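You operate a simulated robot arm through the tools that you are given. There is no shell and no other tool.

The job below is to be done with a simulated robot arm. You get a single attempt, and the scene is never put back.

## Task
Blow the rig out through the trap valve and leave the port open.
Fine: collar tight, pump to about 4 bar, trap valve open till zero and closed again; release stays closed; collar free, steel plug on the white pad. Set down upright: steel plug. Where these are worked on the way, their far stop is far enough and under half their travel is too little: trap valve.
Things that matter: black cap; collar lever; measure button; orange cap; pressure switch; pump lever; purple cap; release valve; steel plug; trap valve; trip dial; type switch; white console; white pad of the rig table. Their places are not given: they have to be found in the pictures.

It is judged by the outcome, as a careful person would: the job done as asked, and still so three seconds after it is handed in. It fails if anything else is knocked over, pushed out of place, dropped, spilled or broken.

## Robot
A 7-joint arm with a two-finger gripper, fixed in place. Base frame: the origin is on the floor under the middle of its stand, x ahead of it, y to its left, z up; the work surface is at about z = 803. Units: mm, rad, N and s.
With the tool pointing down near the work surface it reaches from about 340 to 720 mm from the base axis. Its first joint turns from -1.152 to 1.152 rad. Payload 2.45 kg.
The TCP is the grasp point between the finger pads, 26 mm short of the fingertips. In the tool frame z runs along the fingers and y along their closing line. The gripper opens to 96 mm; its body begins 69 mm behind the TCP.
Orientation is that of the tool frame in the base frame, as [roll, pitch, yaw] about the fixed x, y, z axes, in that order (R = Rz(yaw) Ry(pitch) Rx(roll)). With the fingers straight down and closing along the base's y, the tool's x points along the base's -x, its y along +y and its z along -z.

## Interface
- The arm moves only by the tool jog_arm. Its argument "moves" is a list that holds one entry, the list of rows, each a list of 7 numbers: the turn, a rotation vector about the base's x, y, z in rad, then the shift along the base's x, y, z in mm, then the closure, from 0 (fully open) to 1 (shut). In form: [[[rx, ry, rz, tx, ty, tz, jaw], ...]]. A call has 1 to 20 rows; each row shifts and turns the commanded pose from where the row before left it. Each row takes 0.2 s and may step no farther than 50 mm and 0.15 rad from the row before; otherwise, or with a gripper value out of range, the whole call is refused. A pose out of reach is approached as far as the arm can. The call stops where the force on the tool passes 50 N (or 10 N more than at its start, if that is more) or the arm is blocked; 0.2 s more then pass. Each finger travels about 50 mm/s and halts on what it meets, pressing with about 20 N; the grip force reading is that of the motor and also rises with nothing between the fingers. The clock runs only during rows and for 0.2 s after the last one: add rows that do not move to give the fingers time. The reply holds the time, the measured pose of the TCP, the force on the tool along the base axes, the opening and the grip force, in the units named above and with some noise, with the torque about the TCP (base axes, N m) and any sound that the robot's microphone picked up, and new pictures: "views" is both (left out), scene, wrist or none.
- Cameras (640 x 400 px; columns grow to the right, rows downward): "scene" is fixed at [172.3, -399.7, 1418.8]; the picture's right is [0.72, -0.70, 0.00], its down [-0.44, -0.45, -0.78] and it looks along [0.55, 0.56, -0.62] (base axes); focal length 300 px, centre (320, 200). "wrist" rides on the gripper at [82, 3, -98] in the tool frame; the picture's right is [-0.04, 1.00, 0.00], its down [-0.73, -0.03, -0.68] and it looks along [-0.68, -0.03, 0.73] (tool axes); focal length 256 px, centre (320, 200).
- locate(camera, pixels): there is no depth. For up to 12 entries [column, row, z] of the newest picture of that camera ("zoom" is the newest enlarged one), the place [x, y] in the base frame at which the ray of that pixel passes the height z, good to about 3 mm. The clock stands still meanwhile.
- enlarge(camera, box): a new picture of the part [left, top, right, bottom] of that camera's present view, enlarged. The clock stands still meanwhile.
- close_job(): hands the job in; it is judged then, once.

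Leave the gripper open and the arm clear of the work at the hand-in unless told otherwise.

The tools are called after "Call:" as name(argument=value, ...) on one line, values as JSON. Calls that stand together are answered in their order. jog_arm: Moves the arm, as the interface text tells. Its arguments: {"type":"object","properties":{"moves":{"type":"array"},"views":{"type":"string","enum":["both","scene","wrist","none"]}},"required":["moves"]} The other tools are called the same way: locate (camera, pixels) gives the place at which the rays of pixels pass given heights; enlarge (camera, box) takes an enlarged picture of a part of a camera's view; close_job () hands the job in.

At the start:

```text
time_s: 0.0
position: [491.1, -30.2, 1140.1]
tool_rot: [3.139, -0.001, 3.14]
contact_force: [0.1, -0.2, 0.3]
moment: [-0.01, 0.02, 0.01]
gripper_width: 95.9
finger_force: 0.1
```

scene: 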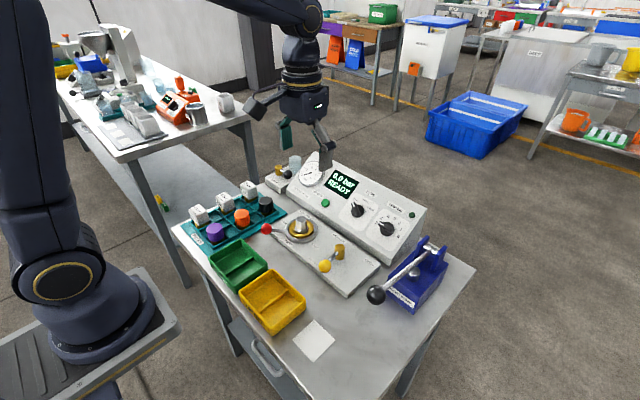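
wrist: 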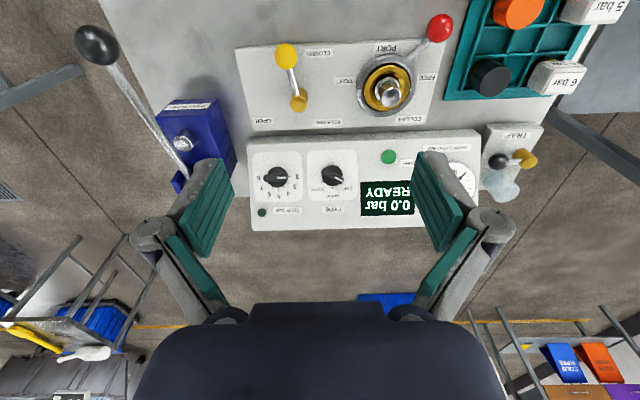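

I see the rig table with the console (display "0.0 bar READY"), a plate with the port/collar and a yellow-knob valve, a blue pump with a long lever, a trap unit at the left of the console, and a white pad at about (314,340). I will enlarge the parts before moving anything.

Call:
enlarge(camera="scene", box=[240, 140, 440, 265])

Call:
enlarge(camera="wrist", box=[230, 0, 550, 200])

```text
3.20 times, centred on (340, 202) of scene
```

zoom: 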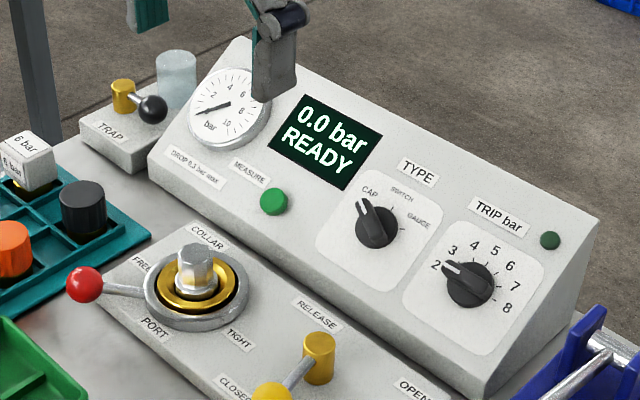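

```text
2.00 times, centred on (390, 100) of wrist
```

zoom: 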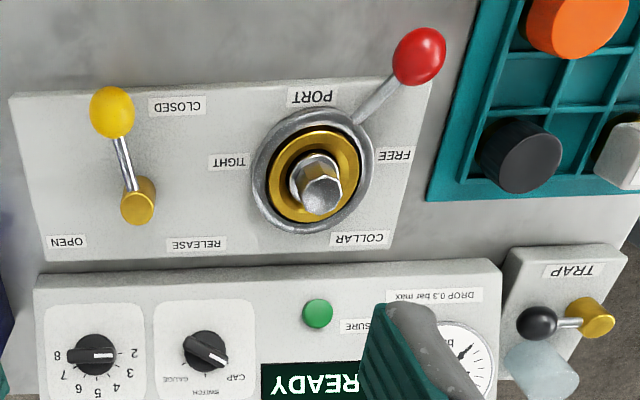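

The collar lever has the red knob (zoom (85,284)) and points near FREE. The steel plug sits in the port. The release lever has the yellow knob, near CLOSED. The trap valve has the black knob. I'll look closer at each one.

Call:
enlarge(camera="scene", box=[250, 200, 360, 285])

Call:
enlarge(camera="scene", box=[255, 145, 335, 205])

Call:
enlarge(camera="scene", box=[350, 225, 480, 325])

Call:
enlarge(camera="scene", box=[170, 170, 350, 370])

Call:
enlarge(camera="wrist", box=[470, 110, 560, 220])

Call:
enlarge(camera="wrist", box=[60, 0, 260, 220])

```text
4.71 times, centred on (305, 242) of scene
```

zoom: 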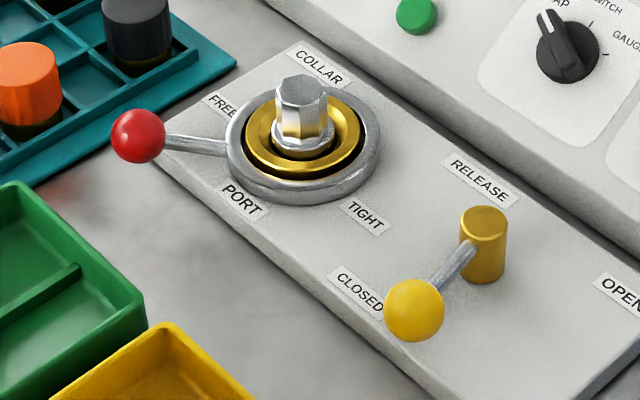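

```text
6.67 times, centred on (295, 175) of scene
```

zoom: 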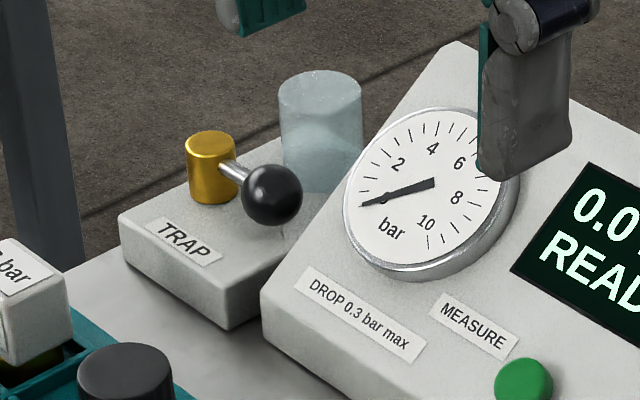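

```text
4.00 times, centred on (415, 275) of scene
```

zoom: 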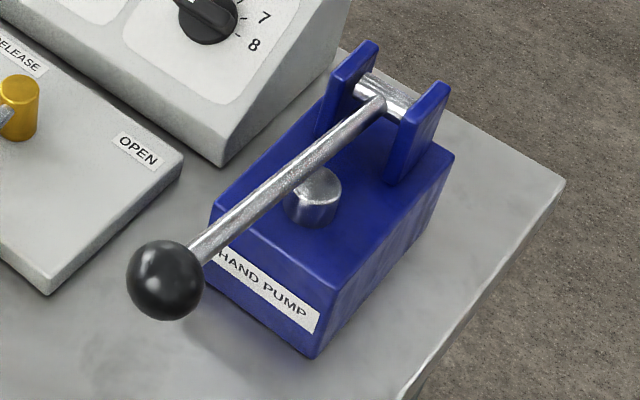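

```text
2.00 times, centred on (260, 270) of scene
```

zoom: 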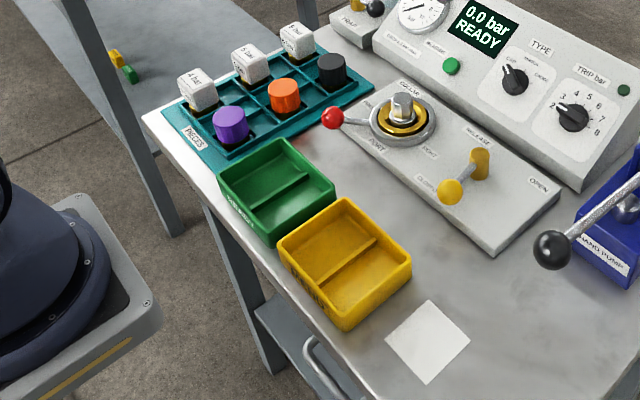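

```text
3.64 times, centred on (515, 165) of wrist
```

zoom: 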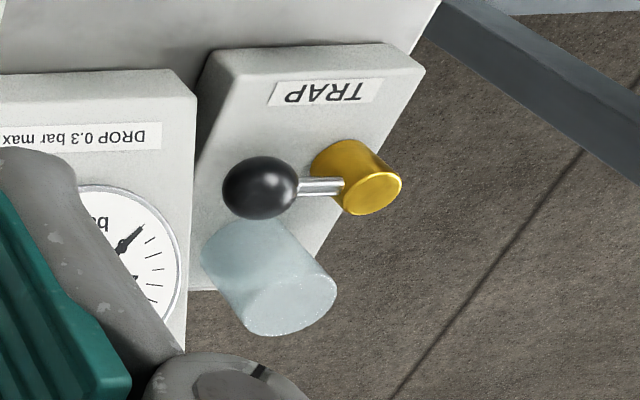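

```text
1.82 times, centred on (160, 110) of wrist
```

zoom: 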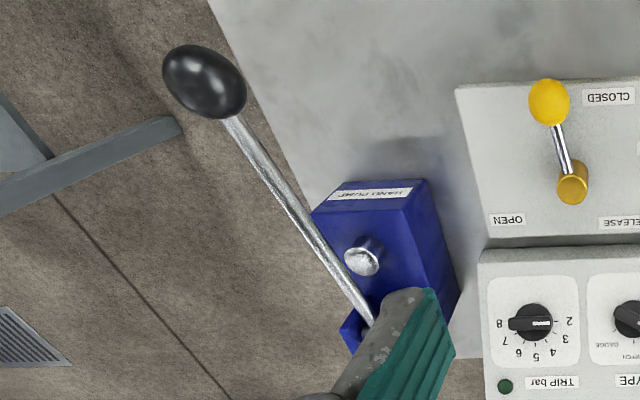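

Now I'll triangulate the key points: red collar knob, plug top, yellow knob, trap knob and pivot, pump ball, and pad. I'll locate each from both cameras at two heights.

Call:
locate(camera="scene", pixels=[[266.6, 228.7, 850], [301.2, 218.6, 850], [325, 265.4, 850], [339.8, 246.7, 850], [287.8, 174.1, 850], [278.7, 166, 850], [376.2, 295, 850], [376.2, 295, 950], [431.3, 249.3, 900], [314, 340.5, 803], [329, 200.5, 850]])

Call:
locate(camera="wrist", pixels=[[439.5, 28, 850], [390.5, 97.5, 850], [286, 56, 850], [299, 104, 850], [498.5, 161.7, 850], [529.3, 163.1, 850], [96.3, 44.6, 850], [96.3, 44.6, 950], [390, 92, 803], [388, 157, 850]])

Call:
locate(camera="scene", pixels=[[266.6, 228.7, 900], [301.2, 218.6, 900], [325, 265.4, 900], [339.8, 246.7, 900], [287.8, 174.1, 900], [278.7, 166, 900], [431.3, 249.3, 950]])

Call:
locate(camera="wrist", pixels=[[439.5, 28, 900], [390.5, 97.5, 900], [286, 56, 900], [299, 104, 900], [498.5, 161.7, 900], [529.3, 163.1, 900]])

```text
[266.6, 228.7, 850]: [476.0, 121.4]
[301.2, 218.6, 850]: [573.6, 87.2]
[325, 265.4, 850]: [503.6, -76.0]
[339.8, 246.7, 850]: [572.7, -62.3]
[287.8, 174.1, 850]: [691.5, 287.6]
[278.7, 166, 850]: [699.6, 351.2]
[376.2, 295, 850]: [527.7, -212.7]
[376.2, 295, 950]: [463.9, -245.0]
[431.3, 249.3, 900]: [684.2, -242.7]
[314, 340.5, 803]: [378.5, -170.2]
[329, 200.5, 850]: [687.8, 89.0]
```

```text
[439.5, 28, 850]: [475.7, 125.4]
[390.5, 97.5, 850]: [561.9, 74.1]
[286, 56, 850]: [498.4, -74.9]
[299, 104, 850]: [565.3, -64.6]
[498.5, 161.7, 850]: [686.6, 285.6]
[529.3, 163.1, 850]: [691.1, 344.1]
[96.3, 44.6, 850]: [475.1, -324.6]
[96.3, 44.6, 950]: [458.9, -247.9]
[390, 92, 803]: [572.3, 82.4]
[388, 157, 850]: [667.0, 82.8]
```

```text
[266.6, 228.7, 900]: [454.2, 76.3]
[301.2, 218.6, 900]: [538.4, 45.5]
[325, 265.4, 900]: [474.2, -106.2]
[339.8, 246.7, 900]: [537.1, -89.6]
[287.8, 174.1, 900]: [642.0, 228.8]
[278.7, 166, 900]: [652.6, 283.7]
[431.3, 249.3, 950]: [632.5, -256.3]
```

```text
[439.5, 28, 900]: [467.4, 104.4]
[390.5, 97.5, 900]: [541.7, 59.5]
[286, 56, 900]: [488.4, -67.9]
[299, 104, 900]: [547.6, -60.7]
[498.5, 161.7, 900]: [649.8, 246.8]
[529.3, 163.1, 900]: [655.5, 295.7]
```

Rough places found: red collar knob ≈ (477,126,846), plug top ≈ (552,65,878), trap knob ≈ (683,279,858), pump ball ≈ (460,-246,955), pad ≈ (378,-170). Next I'll locate the ring centre, the labels, the tray edge and the pad corners.

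Call:
locate(camera="scene", pixels=[[301.4, 229.3, 830], [285.5, 222.5, 825], [314.5, 246.2, 825], [306, 214.5, 825], [291.5, 243.5, 825], [315, 320, 803], [337, 342, 803], [313, 361.5, 803], [294, 338, 803], [342, 297, 803], [176, 228, 803], [474, 266, 803]])

Call:
locate(camera="wrist", pixels=[[386.5, 88, 830], [427, 77.5, 825], [345, 80, 825], [409, 119, 825], [386, 48, 825], [445, 100, 810], [470, 0, 810], [510, 12, 850], [490, 77, 850], [500, 110, 810], [235, 50, 820], [252, 131, 820]])

```text
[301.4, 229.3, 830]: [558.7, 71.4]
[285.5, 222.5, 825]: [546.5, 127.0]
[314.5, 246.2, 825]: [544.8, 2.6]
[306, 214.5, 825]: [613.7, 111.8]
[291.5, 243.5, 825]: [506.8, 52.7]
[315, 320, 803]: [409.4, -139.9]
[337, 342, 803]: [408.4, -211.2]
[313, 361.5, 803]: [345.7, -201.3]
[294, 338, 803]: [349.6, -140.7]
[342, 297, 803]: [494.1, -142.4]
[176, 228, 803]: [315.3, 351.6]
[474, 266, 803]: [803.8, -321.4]
```

```text
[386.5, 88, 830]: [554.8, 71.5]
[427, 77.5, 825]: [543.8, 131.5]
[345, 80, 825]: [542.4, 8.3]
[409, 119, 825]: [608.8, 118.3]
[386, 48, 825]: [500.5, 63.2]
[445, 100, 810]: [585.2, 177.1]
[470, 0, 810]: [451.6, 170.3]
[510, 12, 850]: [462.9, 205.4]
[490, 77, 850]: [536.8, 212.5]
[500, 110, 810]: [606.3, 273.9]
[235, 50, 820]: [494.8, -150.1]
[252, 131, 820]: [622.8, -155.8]
```

The collar centre is ≈ (556,70) and the lever radius ≈ 97. TIGHT lies on the −y side and FREE on the +y side, so the lever should swing through the front (−x). I'll check where the bin rims are relative to that swing.

Call:
locate(camera="scene", pixels=[[267.5, 260, 840], [267.5, 260, 820], [240, 239, 840], [305.5, 295, 840], [271.5, 269, 840], [209, 254, 840], [268, 222, 803], [235, 292, 803]])

Call:
jog_arm(moves=[[[0, 0, 0, -5, 40, -30, 0], [0, 0, 0, -5, 40, -30, 0], [0, 0, 0, -4, 40, -30, 0], [0, 0, 0, 0, 36, -30, 0], [0, 0, 0, 0, 0, -30, 0], [0, 0, 0, 0, 0, 0, 0]]])

```text
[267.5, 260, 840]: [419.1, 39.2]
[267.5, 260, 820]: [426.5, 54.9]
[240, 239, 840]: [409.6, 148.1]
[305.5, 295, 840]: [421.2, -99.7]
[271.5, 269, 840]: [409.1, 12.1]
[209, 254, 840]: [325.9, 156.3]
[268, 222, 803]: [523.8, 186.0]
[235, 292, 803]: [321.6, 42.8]
```

```text
refused: row 1 steps farther than a row can; nothing moved
```

The step was slightly over 50 mm, so I'll use smaller rows. The bins' rims end at about x = 420, which leaves clearance from the knob's swing (x ≥ 447). I'm moving above the collar lever for a closer look.

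Call:
jog_arm(moves=[[[0, 0, 0, -3, 32, -30, 0], [0, 0, 0, -3, 32, -30, 0], [0, 0, 0, -3, 32, -30, 0], [0, 0, 0, -3, 32, -30, 0], [0, 0, 0, -2, 28, -30, 0], [0, 0, 0, 0, 0, 0, 0]]])

```text
time_s: 1.4
position: [478.5, 131.1, 989.2]
tool_rot: [-3.141, 0.001, 3.141]
contact_force: [0.5, -0.1, 0.5]
moment: [0.01, -0.02, 0.0]
gripper_width: 96.0
finger_force: 0.0
```

scene: 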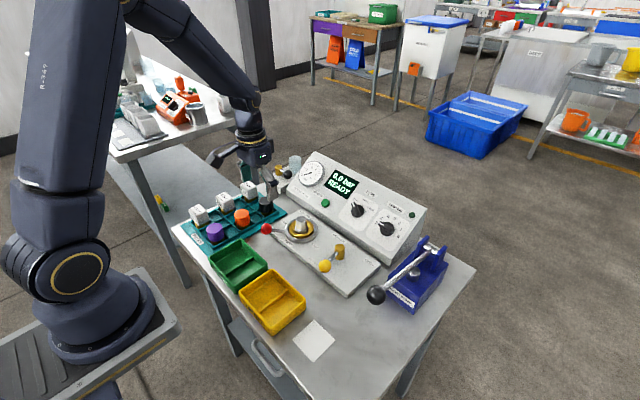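
wrist: 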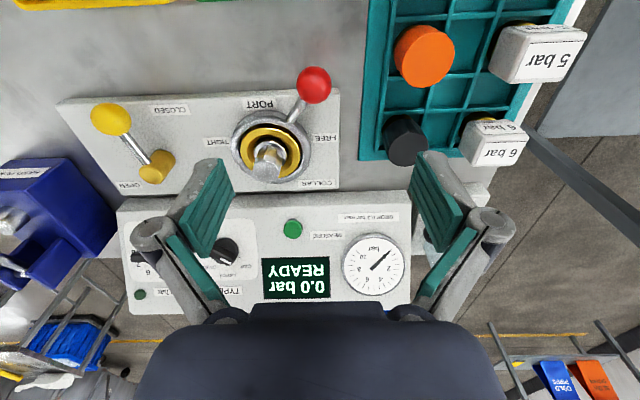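

I'll enlarge this closer wrist view of the collar, lever and plug to refine their places.

Call:
enlarge(camera="wrist", box=[200, 50, 400, 200])

Call:
locate(camera="wrist", pixels=[[313, 85, 846], [313, 85, 856], [270, 146, 830], [268, 156, 878], [110, 119, 853], [155, 160, 858], [365, 130, 810], [405, 140, 850]])

```text
2.67 times, centred on (300, 125) of wrist
```

zoom: 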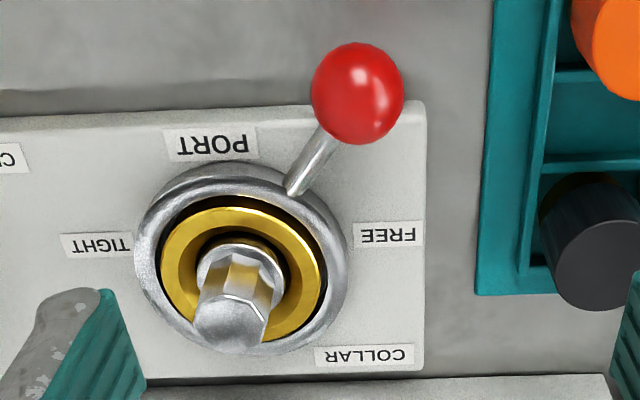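

```text
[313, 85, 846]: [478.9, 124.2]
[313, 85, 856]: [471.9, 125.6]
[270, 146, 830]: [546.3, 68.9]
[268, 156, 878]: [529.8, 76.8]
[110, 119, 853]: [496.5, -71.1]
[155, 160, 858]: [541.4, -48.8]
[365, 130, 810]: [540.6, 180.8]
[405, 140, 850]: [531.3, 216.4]
```

The ring centre in the zoom is (243,265) and the plug top is (231,318). I'll locate those precisely with the knob.

Call:
locate(camera="zoom", pixels=[[243, 265, 828], [243, 265, 835], [231, 318, 870], [231, 318, 878], [231, 318, 885], [357, 93, 846], [295, 190, 836], [237, 268, 840]])

```text
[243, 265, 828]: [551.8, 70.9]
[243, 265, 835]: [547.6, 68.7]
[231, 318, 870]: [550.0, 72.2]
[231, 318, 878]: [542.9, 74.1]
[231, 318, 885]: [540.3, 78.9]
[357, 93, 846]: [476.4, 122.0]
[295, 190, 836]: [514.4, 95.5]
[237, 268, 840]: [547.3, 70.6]
```

I plan to straddle the red knob (≈ (477,124,846)) with the fingers about 50 mm apart and sweep it round to TIGHT. First I'll go down in two stages, checking on the way.

Call:
jog_arm(moves=[[[0, 0, 0, -1, -7, -30, 0.48], [0, 0, 0, 0, 0, -30, 0.48], [0, 0, 0, 0, 0, -10, 0.48], [0, 0, 0, 0, 0, 0, 0.48]]], views="both")

```text
time_s: 2.4
position: [476.0, 121.9, 917.9]
tool_rot: [-3.141, 0.001, -3.141]
contact_force: [0.8, -0.4, -0.2]
moment: [-0.01, -0.02, -0.03]
gripper_width: 50.0
finger_force: 0.0
```

scene: 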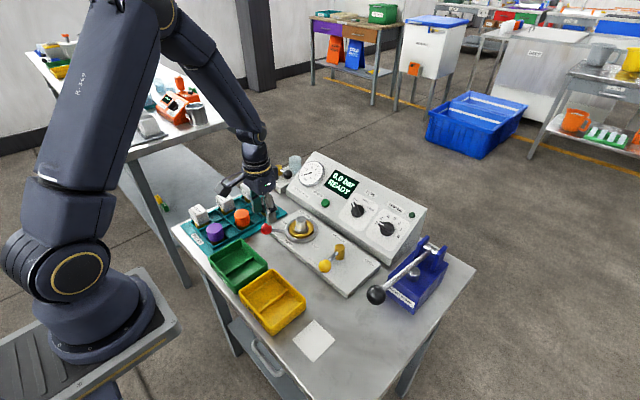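
wrist: 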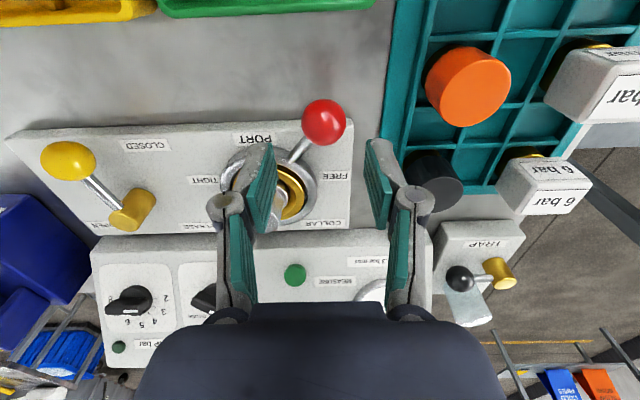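

The knob (323,122) sits centrally between the fingers, so I'm going down around it.

Call:
jog_arm(moves=[[[0, 0, 0, 1, 1, -25, 0.48], [0, 0, 0, 0, 0, -25, 0.48], [0, 0, 0, 0, 0, -16, 0.48], [0, 0, 0, 0, 0, 0, 0.48]]], views="both")

```text
time_s: 3.4
position: [478.3, 120.0, 854.2]
tool_rot: [-3.14, -0.001, -3.141]
contact_force: [-0.1, 0.2, 0.4]
moment: [0.02, 0.01, -0.01]
gripper_width: 49.9
finger_force: 0.2
```

scene: 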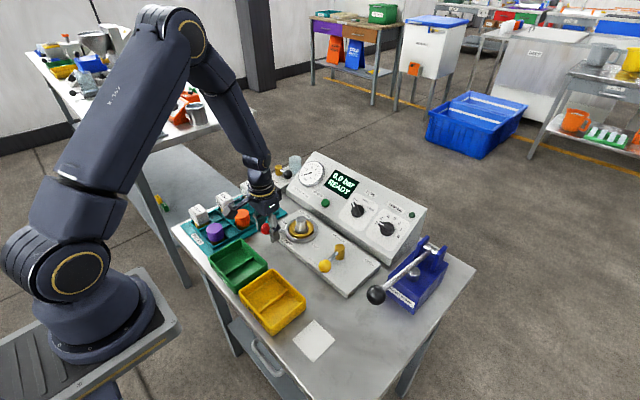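
wrist: 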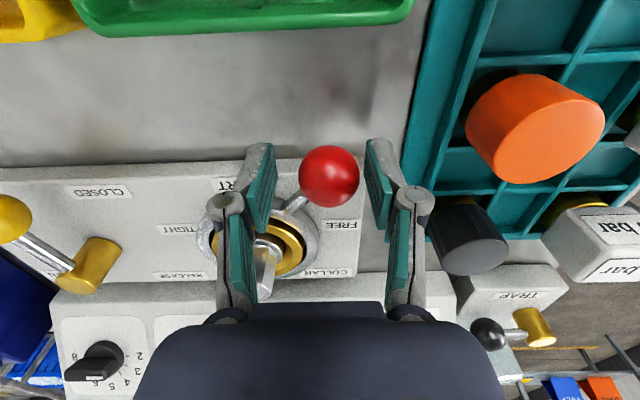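

The knob is between the fingers (image (330,176)). Now I'll sweep it along the arc about (553,70) towards TIGHT, watching force.

Call:
jog_arm(moves=[[[0, 0, 0, -11, -19, 0, 0.48], [0, 0, 0, -6, -15, 0, 0.48], [0, 0, 0, -3, -17, 0, 0.48], [0, 0, 0, 0, -16, 0, 0.48], [0, 0, 0, 0, 0, 0, 0.48]]], views="both")

```text
time_s: 4.6
position: [457.1, 52.0, 854.8]
tool_rot: [3.141, 0.001, -3.142]
contact_force: [-0.2, -0.2, -0.6]
moment: [0.01, -0.03, 0.01]
gripper_width: 50.4
finger_force: 0.4
```

scene: 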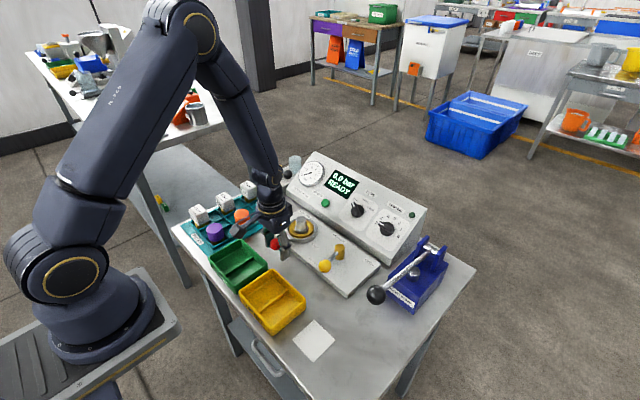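
wrist: 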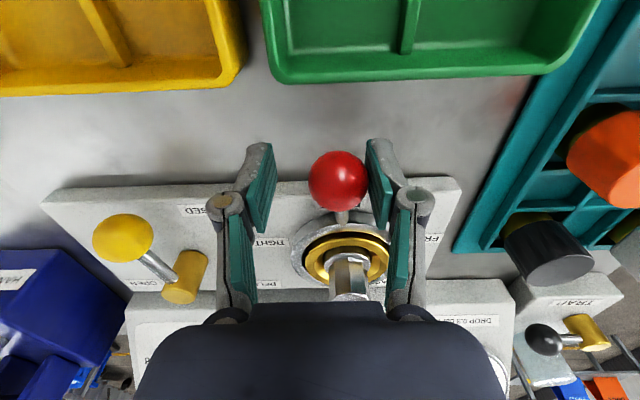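

The lever turns freely and now points straight to the front. I'm continuing towards TIGHT.

Call:
jog_arm(moves=[[[0, 0, 0, 3, -17, 0, 0.48], [0, 0, 0, 6, -15, 0, 0.48], [0, 0, 0, 8, -14, 0, 0.48], [0, 0, 0, 0, 0, 0, 0.48]]], views="both")

```text
time_s: 5.6
position: [475.7, 4.8, 855.2]
tool_rot: [3.141, 0.0, -3.141]
contact_force: [0.3, 0.1, -0.1]
moment: [0.04, 0.0, -0.02]
gripper_width: 50.0
finger_force: 0.3
```

scene: 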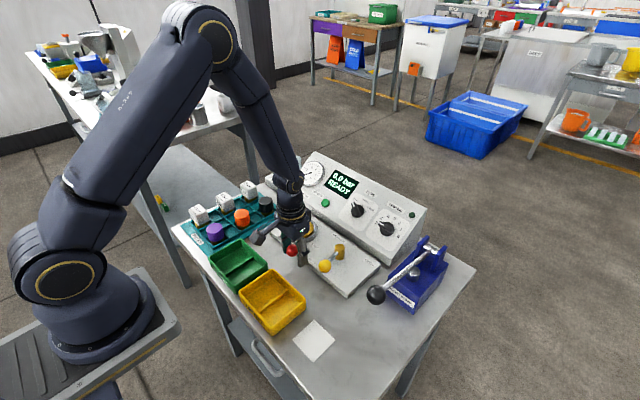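
wrist: 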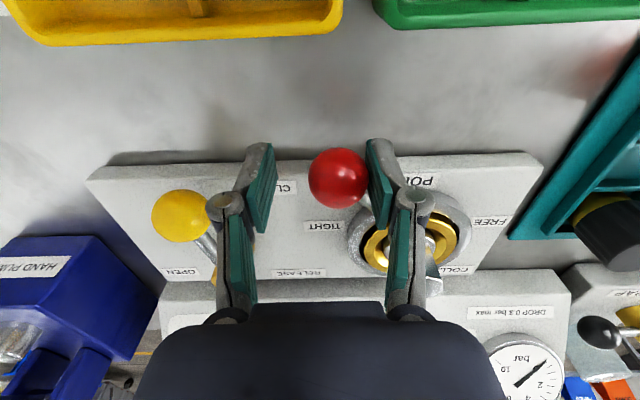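

It still moves freely, and the lever has not yet come to the TIGHT stop. The yellow release knob is near the left finger, so I'll narrow the opening to ~38 mm, raise 3 mm and continue in small steps.

Call:
jog_arm(moves=[[[0, 0, 0, 0, 0, 3, 0.6], [0, 0, 0, 0, 0, 0, 0.6], [0, 0, 0, 6, -4, 0, 0.6], [0, 0, 0, 5, -4, 0, 0.6], [0, 0, 0, 0, 0, 0, 0.6]]], views="both")

```text
time_s: 6.8
position: [479.8, 3.2, 856.9]
tool_rot: [3.14, -0.014, -3.136]
contact_force: [-27.4, 26.8, -6.0]
moment: [0.14, 0.64, 0.98]
gripper_width: 54.6
finger_force: 12.1
```

scene: 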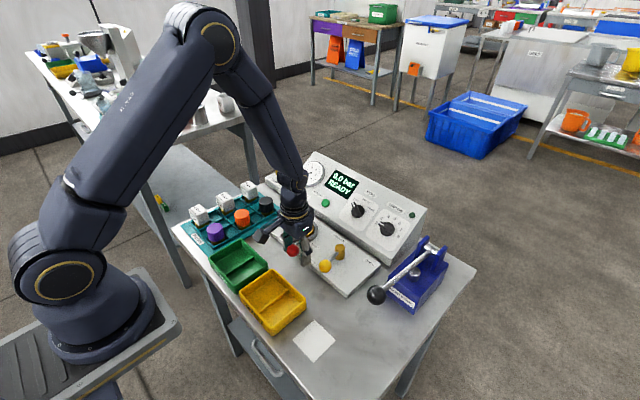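
wrist: 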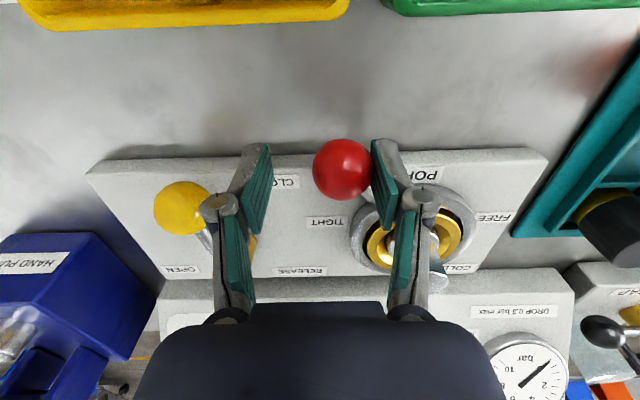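

The force rose to ~38 N and the lever stopped. The lever is at its stop on the TIGHT side, mirror image of where it started. I'll ease off, open the fingers and lift straight up.

Call:
jog_arm(moves=[[[0, 0, 0, -6, 5, 0, 0.4], [0, 0, 0, -5, 2, 0, 0.4], [0, 0, 0, 0, 0, 0, 0.4]]], views="wrist")

```text
time_s: 7.6
position: [475.7, 5.7, 857.9]
tool_rot: [3.14, 0.002, 3.141]
contact_force: [0.1, -0.4, 0.5]
moment: [0.0, 0.03, 0.0]
gripper_width: 57.6
finger_force: 0.1
```

wrist: 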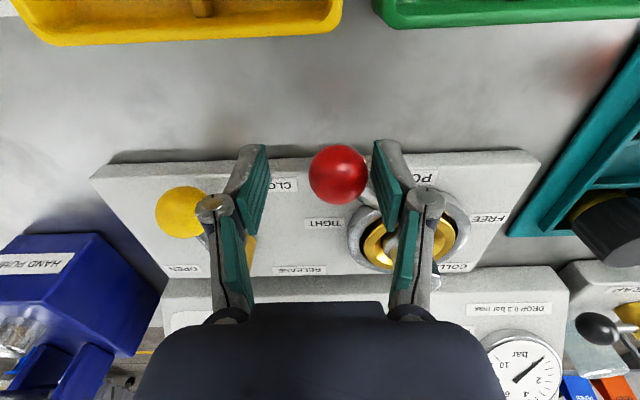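

No contact now. I'm lifting straight up to about z = 1060 and looking.

Call:
jog_arm(moves=[[[0, 0, 0, 0, 0, 40, 0.4], [0, 0, 0, 0, 0, 40, 0.4], [0, 0, 0, -5, -5, 45, 0.4], [0, 0, 0, -5, -10, 45, 0.4], [0, 0, 0, -5, -10, 40, 0.4], [0, 0, 0, 0, 0, 0, 0.4]]], views="both")

```text
time_s: 9.0
position: [460.4, -17.4, 1065.7]
tool_rot: [3.141, -0.001, 3.14]
contact_force: [0.3, -0.1, -0.2]
moment: [0.0, 0.02, 0.01]
gripper_width: 57.6
finger_force: 0.0
```

scene: 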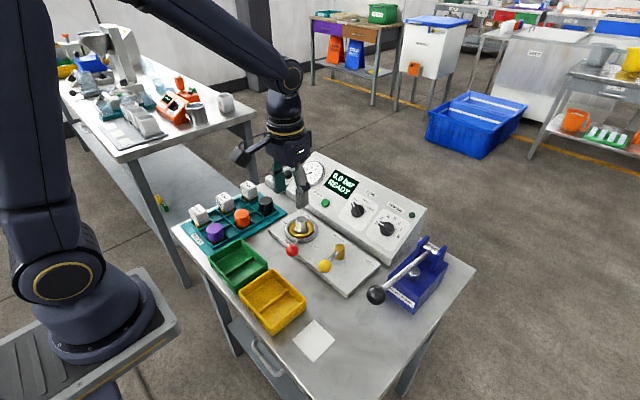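
wrist: 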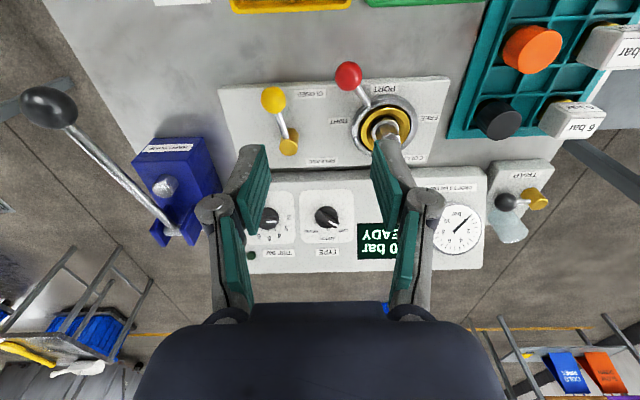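

I'll check the collar lever's resting place and the pump lever in enlarged views.

Call:
enlarge(camera="scene", box=[250, 200, 360, 285])

Call:
enlarge(camera="wrist", box=[0, 60, 240, 260])

Call:
locate(camera="scene", pixels=[[292, 250, 848], [376.2, 294.5, 955], [431.3, 249.3, 900]])

Call:
locate(camera="wrist", pixels=[[349, 76, 848], [48, 108, 955], [48, 108, 945], [48, 108, 965], [170, 231, 900], [170, 231, 920], [170, 231, 880], [168, 187, 850]])

```text
4.71 times, centred on (305, 242) of scene
```

zoom: 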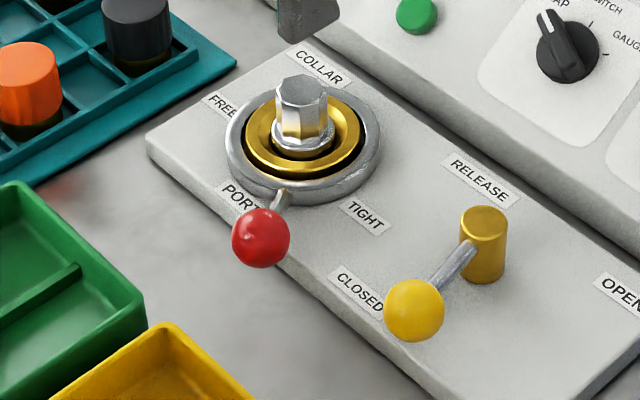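

```text
2.00 times, centred on (120, 160) of wrist
```

zoom: 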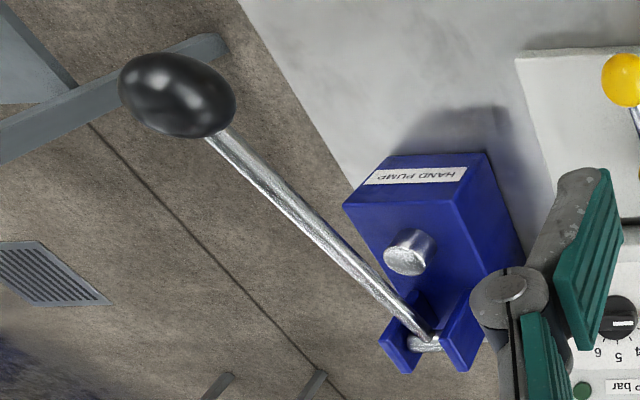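

```text
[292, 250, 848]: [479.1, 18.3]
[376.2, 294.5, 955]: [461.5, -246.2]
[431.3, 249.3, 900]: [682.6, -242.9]
```

```text
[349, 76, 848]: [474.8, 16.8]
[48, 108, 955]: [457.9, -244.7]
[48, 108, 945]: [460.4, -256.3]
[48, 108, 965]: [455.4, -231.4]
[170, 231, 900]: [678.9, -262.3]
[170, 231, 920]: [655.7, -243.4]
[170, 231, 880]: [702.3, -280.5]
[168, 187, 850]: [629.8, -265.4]
```

The collar lever now rests at 215°, which mirrors FREE. The pump ball is ≈ (460,-246,954) and its pivot ≈ (663,-247,916). I'm moving above the ball.

Call:
jog_arm(moves=[[[0, 0, 0, 0, -46, 0, 0.3], [0, 0, 0, 0, -46, 0, 0.3], [0, 0, 0, 0, -46, 0, 0.3], [0, 0, 0, 0, -46, 0, 0.3], [0, 0, 0, 0, -44, 0, 0.3], [0, 0, 0, 0, 0, -30, 0.3], [0, 0, 0, 0, 0, 0, 0.3]]], views="both")

```text
time_s: 10.6
position: [456.7, -246.4, 1033.3]
tool_rot: [3.14, 0.001, -3.141]
contact_force: [-0.4, 0.3, -0.3]
moment: [0.01, -0.03, 0.0]
gripper_width: 67.2
finger_force: 0.0
```

scene: 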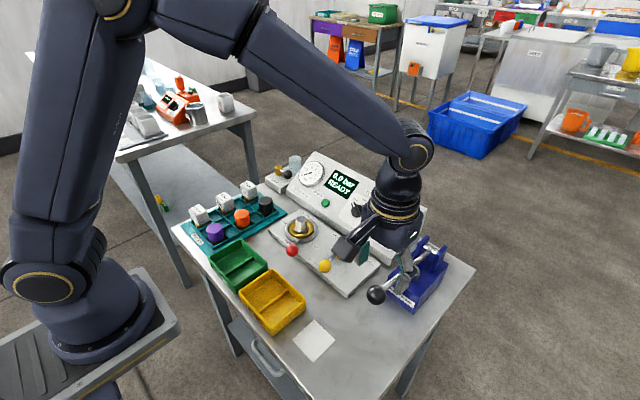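
wrist: 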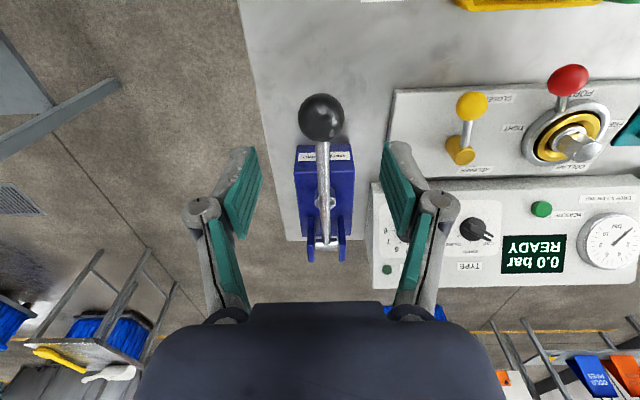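

The ball (322,118) is centred between the fingers. I'm descending to TCP z ≈ 961, then closing gently on the ball.

Call:
jog_arm(moves=[[[0, 0, 0, 2, 0, -35, 0.3], [0, 0, 0, 1, 0, -37, 0.3], [0, 0, 0, 0, 0, 0, 0.3]]], views="both")

```text
time_s: 11.4
position: [461.1, -244.7, 963.1]
tool_rot: [-3.141, 0.001, 3.141]
contact_force: [0.2, 0.0, -0.7]
moment: [0.02, -0.01, 0.0]
gripper_width: 67.1
finger_force: 0.0
```

scene: 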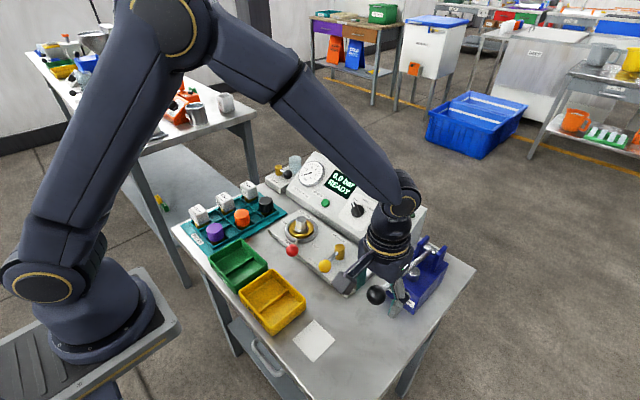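
wrist: 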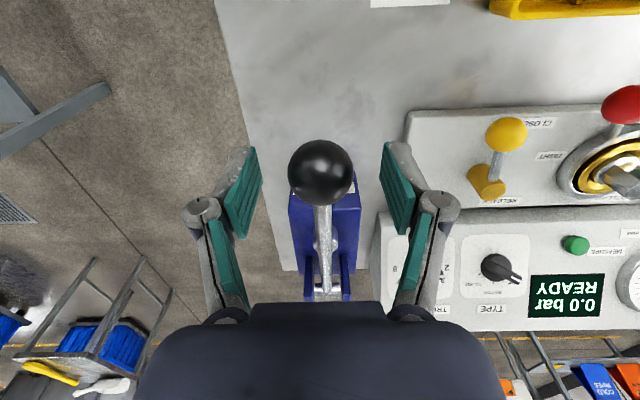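

The ball is 32 mm wide and centred. I'm closing on it and starting a slow downward stroke along the arc to see how it responds.

Call:
jog_arm(moves=[[[0, 0, 0, 0, 0, 0, 1], [0, 0, 0, 0, 0, 0, 1], [0, 0, 0, 0, 0, 0, 1], [0, 0, 0, -1.5, 0, -10, 1], [0, 0, 0, -1.2, 0, -10, 1], [0, 0, 0, 0, 0, 0, 1]]], views="both")

```text
time_s: 12.8
position: [458.4, -244.9, 944.1]
tool_rot: [-3.141, -0.001, -3.141]
contact_force: [-9.6, 2.4, 9.3]
moment: [-0.05, -1.01, -0.05]
gripper_width: 33.2
finger_force: 44.5
```

scene: 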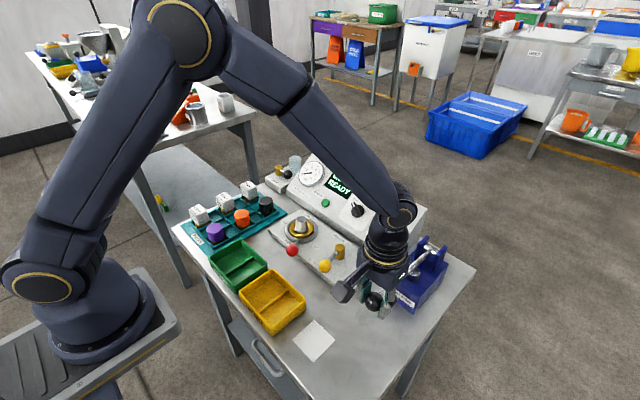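
wrist: 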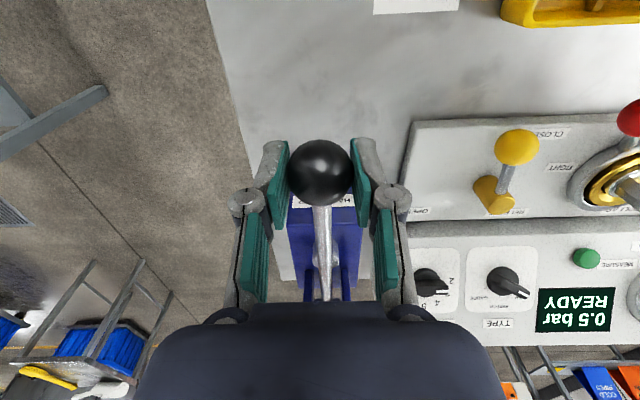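

The lever works in my grip and the display already reads 0.5 bar. I'm continuing the stroke down the arc.

Call:
jog_arm(moves=[[[0, 0, 0, -0.5, 0, -12, 1], [0, 0, 0, 0, 0, -12, 1], [0, 0, 0, 1, 0, -12, 1], [0, 0, 0, 0, 0, 0, 1]]], views="both")

```text
time_s: 13.8
position: [458.9, -245.3, 908.4]
tool_rot: [3.14, -0.002, -3.14]
contact_force: [-13.0, 10.0, 7.9]
moment: [0.09, -0.64, -0.03]
gripper_width: 33.2
finger_force: 45.0
```

scene: 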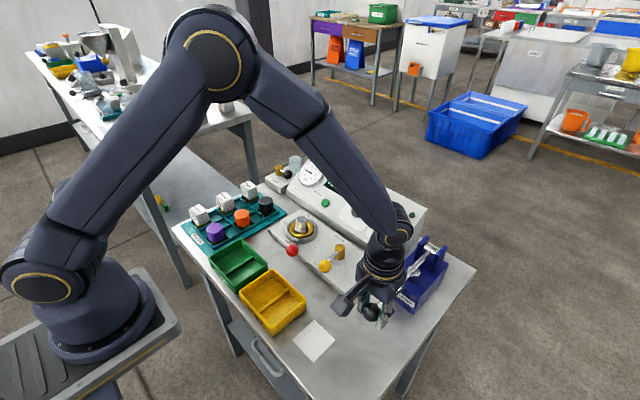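
wrist: 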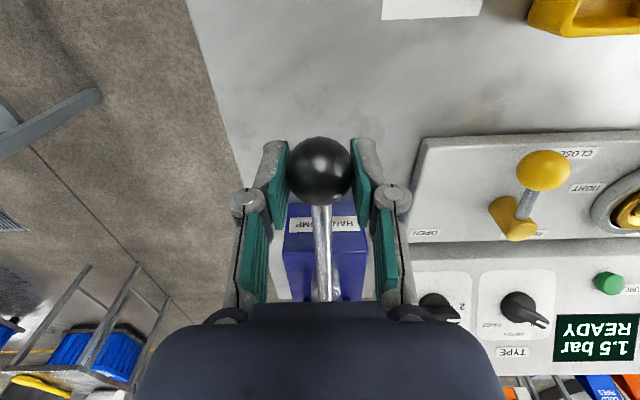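

1.5 bar. I'm continuing down gently.

Call:
jog_arm(moves=[[[0, 0, 0, 1.2, 0, -12, 1], [0, 0, 0, 2, 0, -12, 1], [0, 0, 0, 0, 0, 0, 1]]], views="both")

```text
time_s: 14.6
position: [464.0, -245.2, 885.8]
tool_rot: [3.141, 0.001, -3.141]
contact_force: [-7.6, 15.0, 28.8]
moment: [0.1, 0.29, -0.07]
gripper_width: 33.0
finger_force: 45.0
```

scene: 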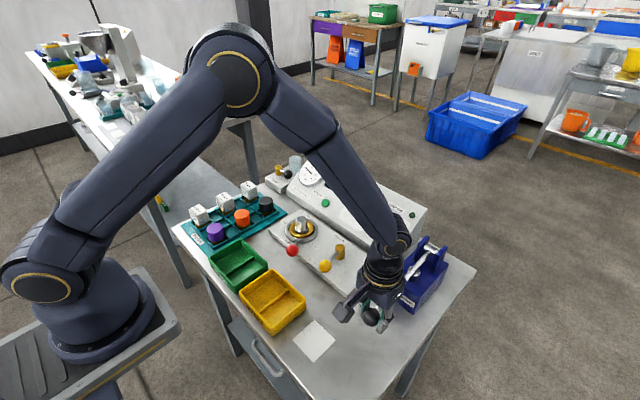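
wrist: 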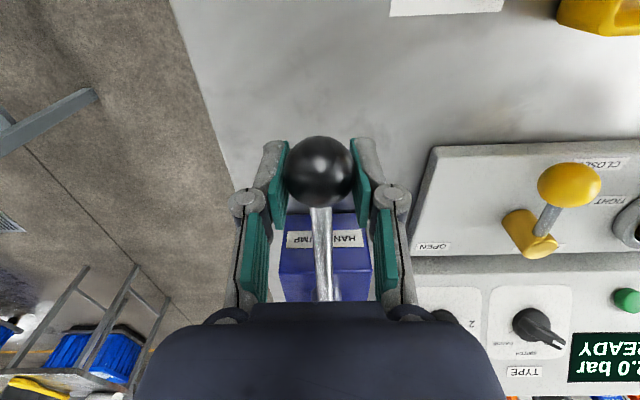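

2.0 bar at about the bottom stop (28 N). I'm raising the lever back up along the same arc for a second stroke.

Call:
jog_arm(moves=[[[0, 0, 0, -2, 0, 12, 1], [0, 0, 0, -1.2, 0, 12, 1], [0, 0, 0, -1, 0, 12, 1], [0, 0, 0, 0, 0, 12, 1], [0, 0, 0, 0.5, 0, 12, 1], [0, 0, 0, 1.2, 0, 10, 1], [0, 0, 0, 1.5, 0, 9, 1], [0, 0, 0, 0, 0, 0, 1]]], views="both")

```text
time_s: 16.4
position: [457.7, -244.5, 960.6]
tool_rot: [3.136, -0.011, 3.14]
contact_force: [-4.2, 9.7, -36.1]
moment: [-0.02, 0.22, 0.02]
gripper_width: 33.1
finger_force: 45.5
```

scene: 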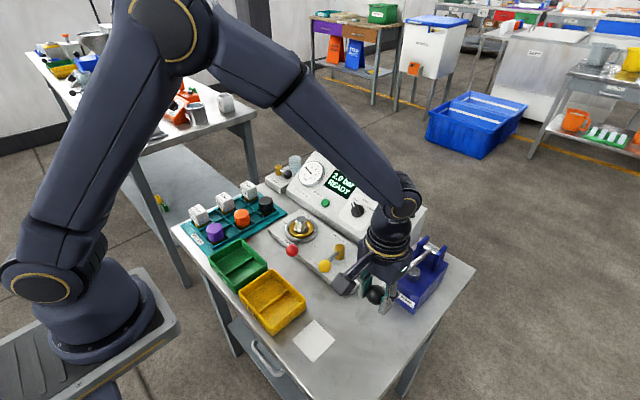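
wrist: 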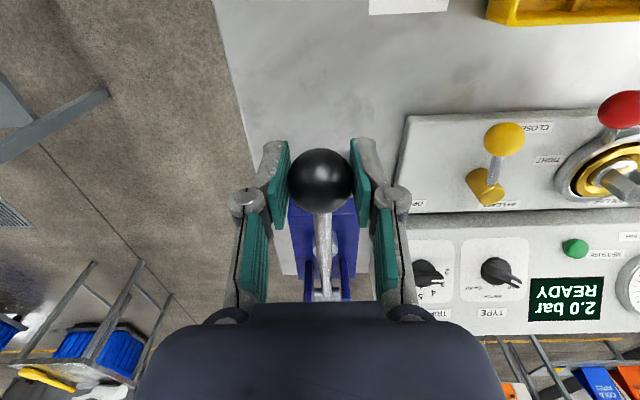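

The lever is at the top stop and 2.0 bar is holding. Now the second stroke, first most of the way.

Call:
jog_arm(moves=[[[0, 0, 0, -1.5, 0, -9, 1], [0, 0, 0, -1.2, 0, -10, 1], [0, 0, 0, -0.5, 0, -12, 1], [0, 0, 0, 0, 0, -12, 1], [0, 0, 0, 1, 0, -10, 1], [0, 0, 0, 0, 0, 0, 1]]], views="both")

```text
time_s: 17.8
position: [458.8, -245.5, 911.2]
tool_rot: [3.139, -0.001, 3.141]
contact_force: [-16.5, 14.0, 7.1]
moment: [0.09, -0.69, -0.02]
gripper_width: 32.9
finger_force: 45.1
```

scene: 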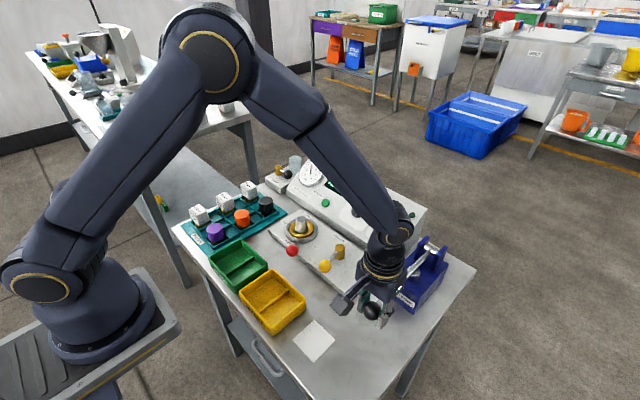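
wrist: 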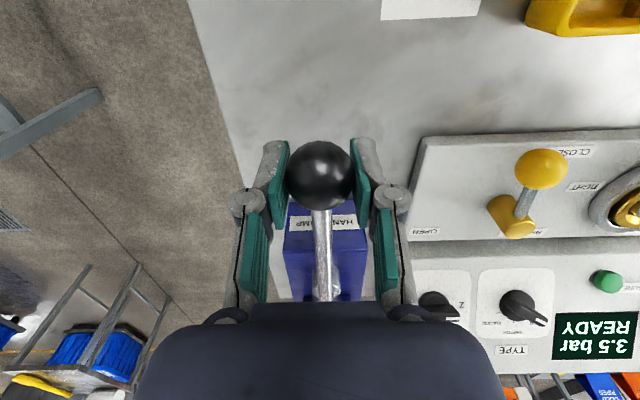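

3.5 bar. I'm finishing the stroke with two small steps to reach about 4 bar.

Call:
jog_arm(moves=[[[0, 0, 0, 1.2, 0, -11, 1], [0, 0, 0, 1.5, 0, -8, 1], [0, 0, 0, 0, 0, 0, 1]]], views="both")

```text
time_s: 18.6
position: [462.5, -244.4, 892.5]
tool_rot: [3.14, -0.001, -3.141]
contact_force: [-13.7, 17.5, 7.4]
moment: [0.04, -0.87, -0.15]
gripper_width: 32.9
finger_force: 45.4
```

scene: 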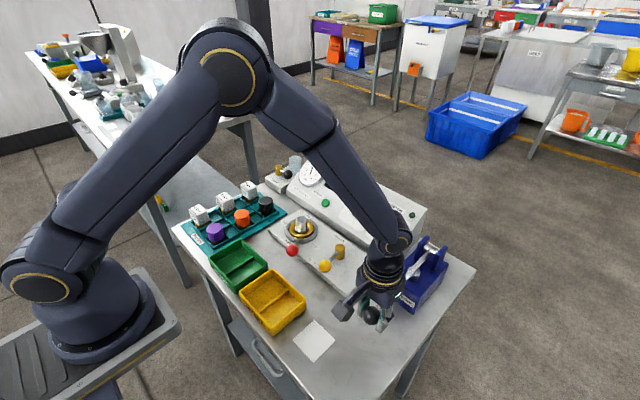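
wrist: 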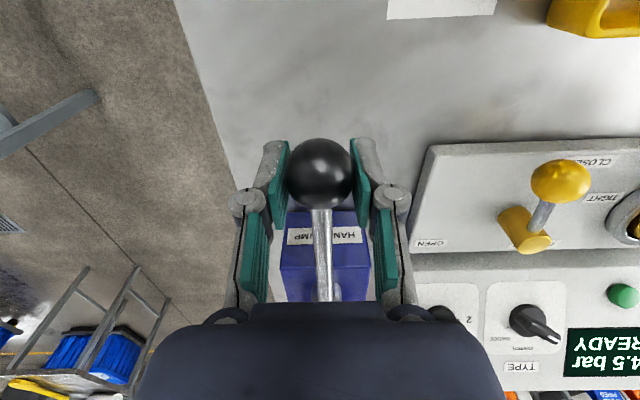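

I'll read the display exactly.

Call:
enlarge(camera="wrist", box=[560, 320, 640, 380])

Call:
enlarge(camera="scene", box=[280, 140, 380, 210])

```text
6.67 times, centred on (600, 350) of wrist
```

zoom: 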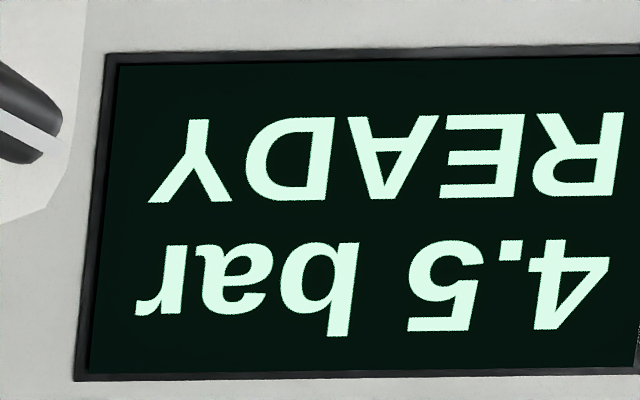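

```text
5.71 times, centred on (330, 175) of scene
```

zoom: 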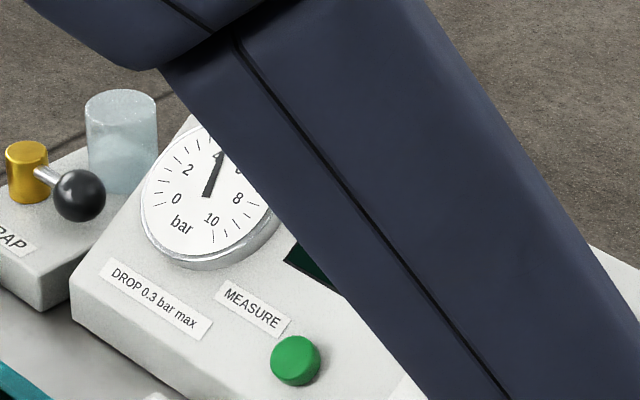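

The display reads 4.5 bar, so one 0.5 step more than intended came in at the end of the stroke (the gauge needle is just past 4). I'll release the lever and check whether the reading settles.

Call:
jog_arm(moves=[[[0, 0, 0, 0, 0, 0, 0.3], [0, 0, 0, 0, 0, 0, 0.3], [0, 0, 0, 0, 0, 0, 0.3]]], views="both")

```text
time_s: 19.4
position: [462.6, -247.7, 892.9]
tool_rot: [-3.14, 0.0, 3.141]
contact_force: [-0.9, -3.1, 2.5]
moment: [0.23, -0.06, 0.03]
gripper_width: 67.3
finger_force: 0.1
```

scene: 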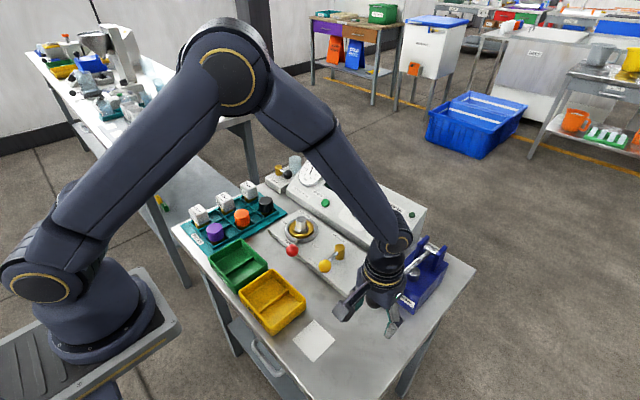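
wrist: 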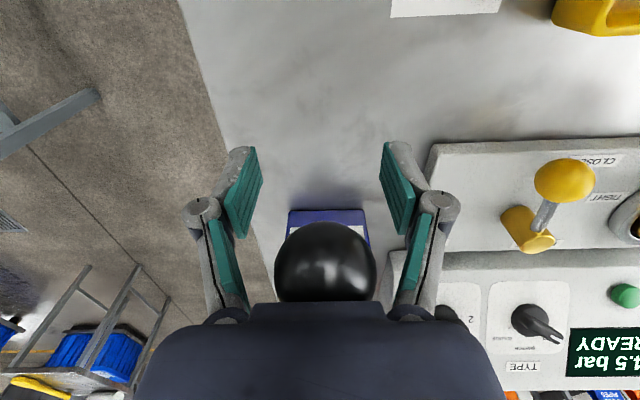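

The lever is spring-returned and has come up under the palm. I'm rising straight up with the fingers open so it can follow to its top stop.

Call:
jog_arm(moves=[[[0, 0, 0, 0, 0, 15, 0.3], [0, 0, 0, 0, 0, 20, 0.3], [0, 0, 0, 0, 0, 25, 0.3], [0, 0, 0, 0, 0, 30, 0.3], [0, 0, 0, 0, 0, 40, 0.3], [0, 0, 0, 0, 0, 40, 0.3], [0, 0, 0, 0, 0, 0, 0.3]]], views="both")

```text
time_s: 21.0
position: [459.5, -249.5, 1062.7]
tool_rot: [3.141, 0.001, -3.141]
contact_force: [0.0, -1.3, -0.3]
moment: [0.01, 0.0, 0.01]
gripper_width: 67.1
finger_force: 0.1
```

scene: 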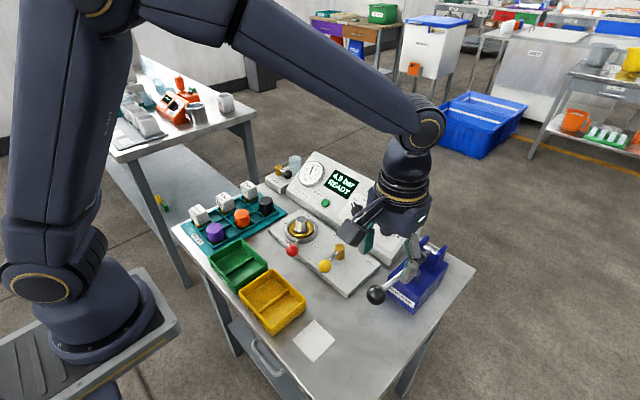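
wrist: 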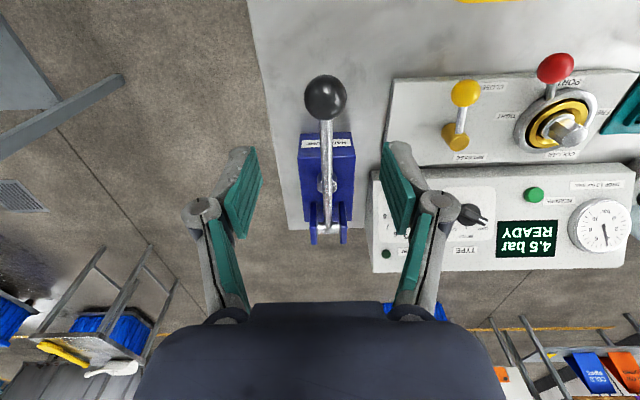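

I'll read the display and gauge again.

Call:
enlarge(camera="scene", box=[280, 140, 380, 210])

Call:
enlarge(camera="wrist", box=[490, 180, 640, 270])

```text
5.71 times, centred on (330, 175) of scene
```

zoom: 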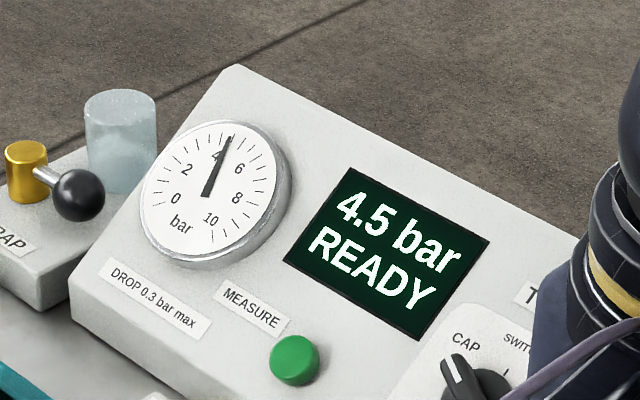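

```text
4.27 times, centred on (565, 225) of wrist
```

zoom: 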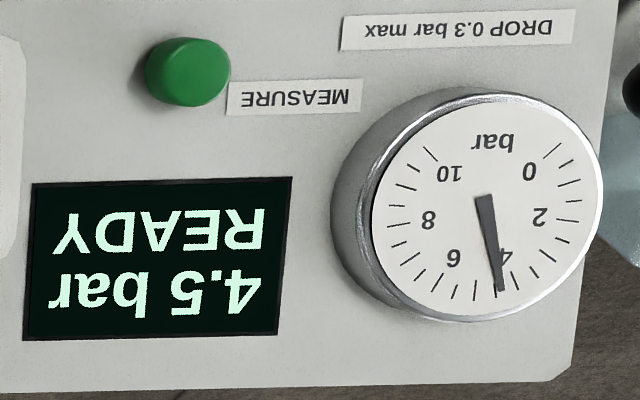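

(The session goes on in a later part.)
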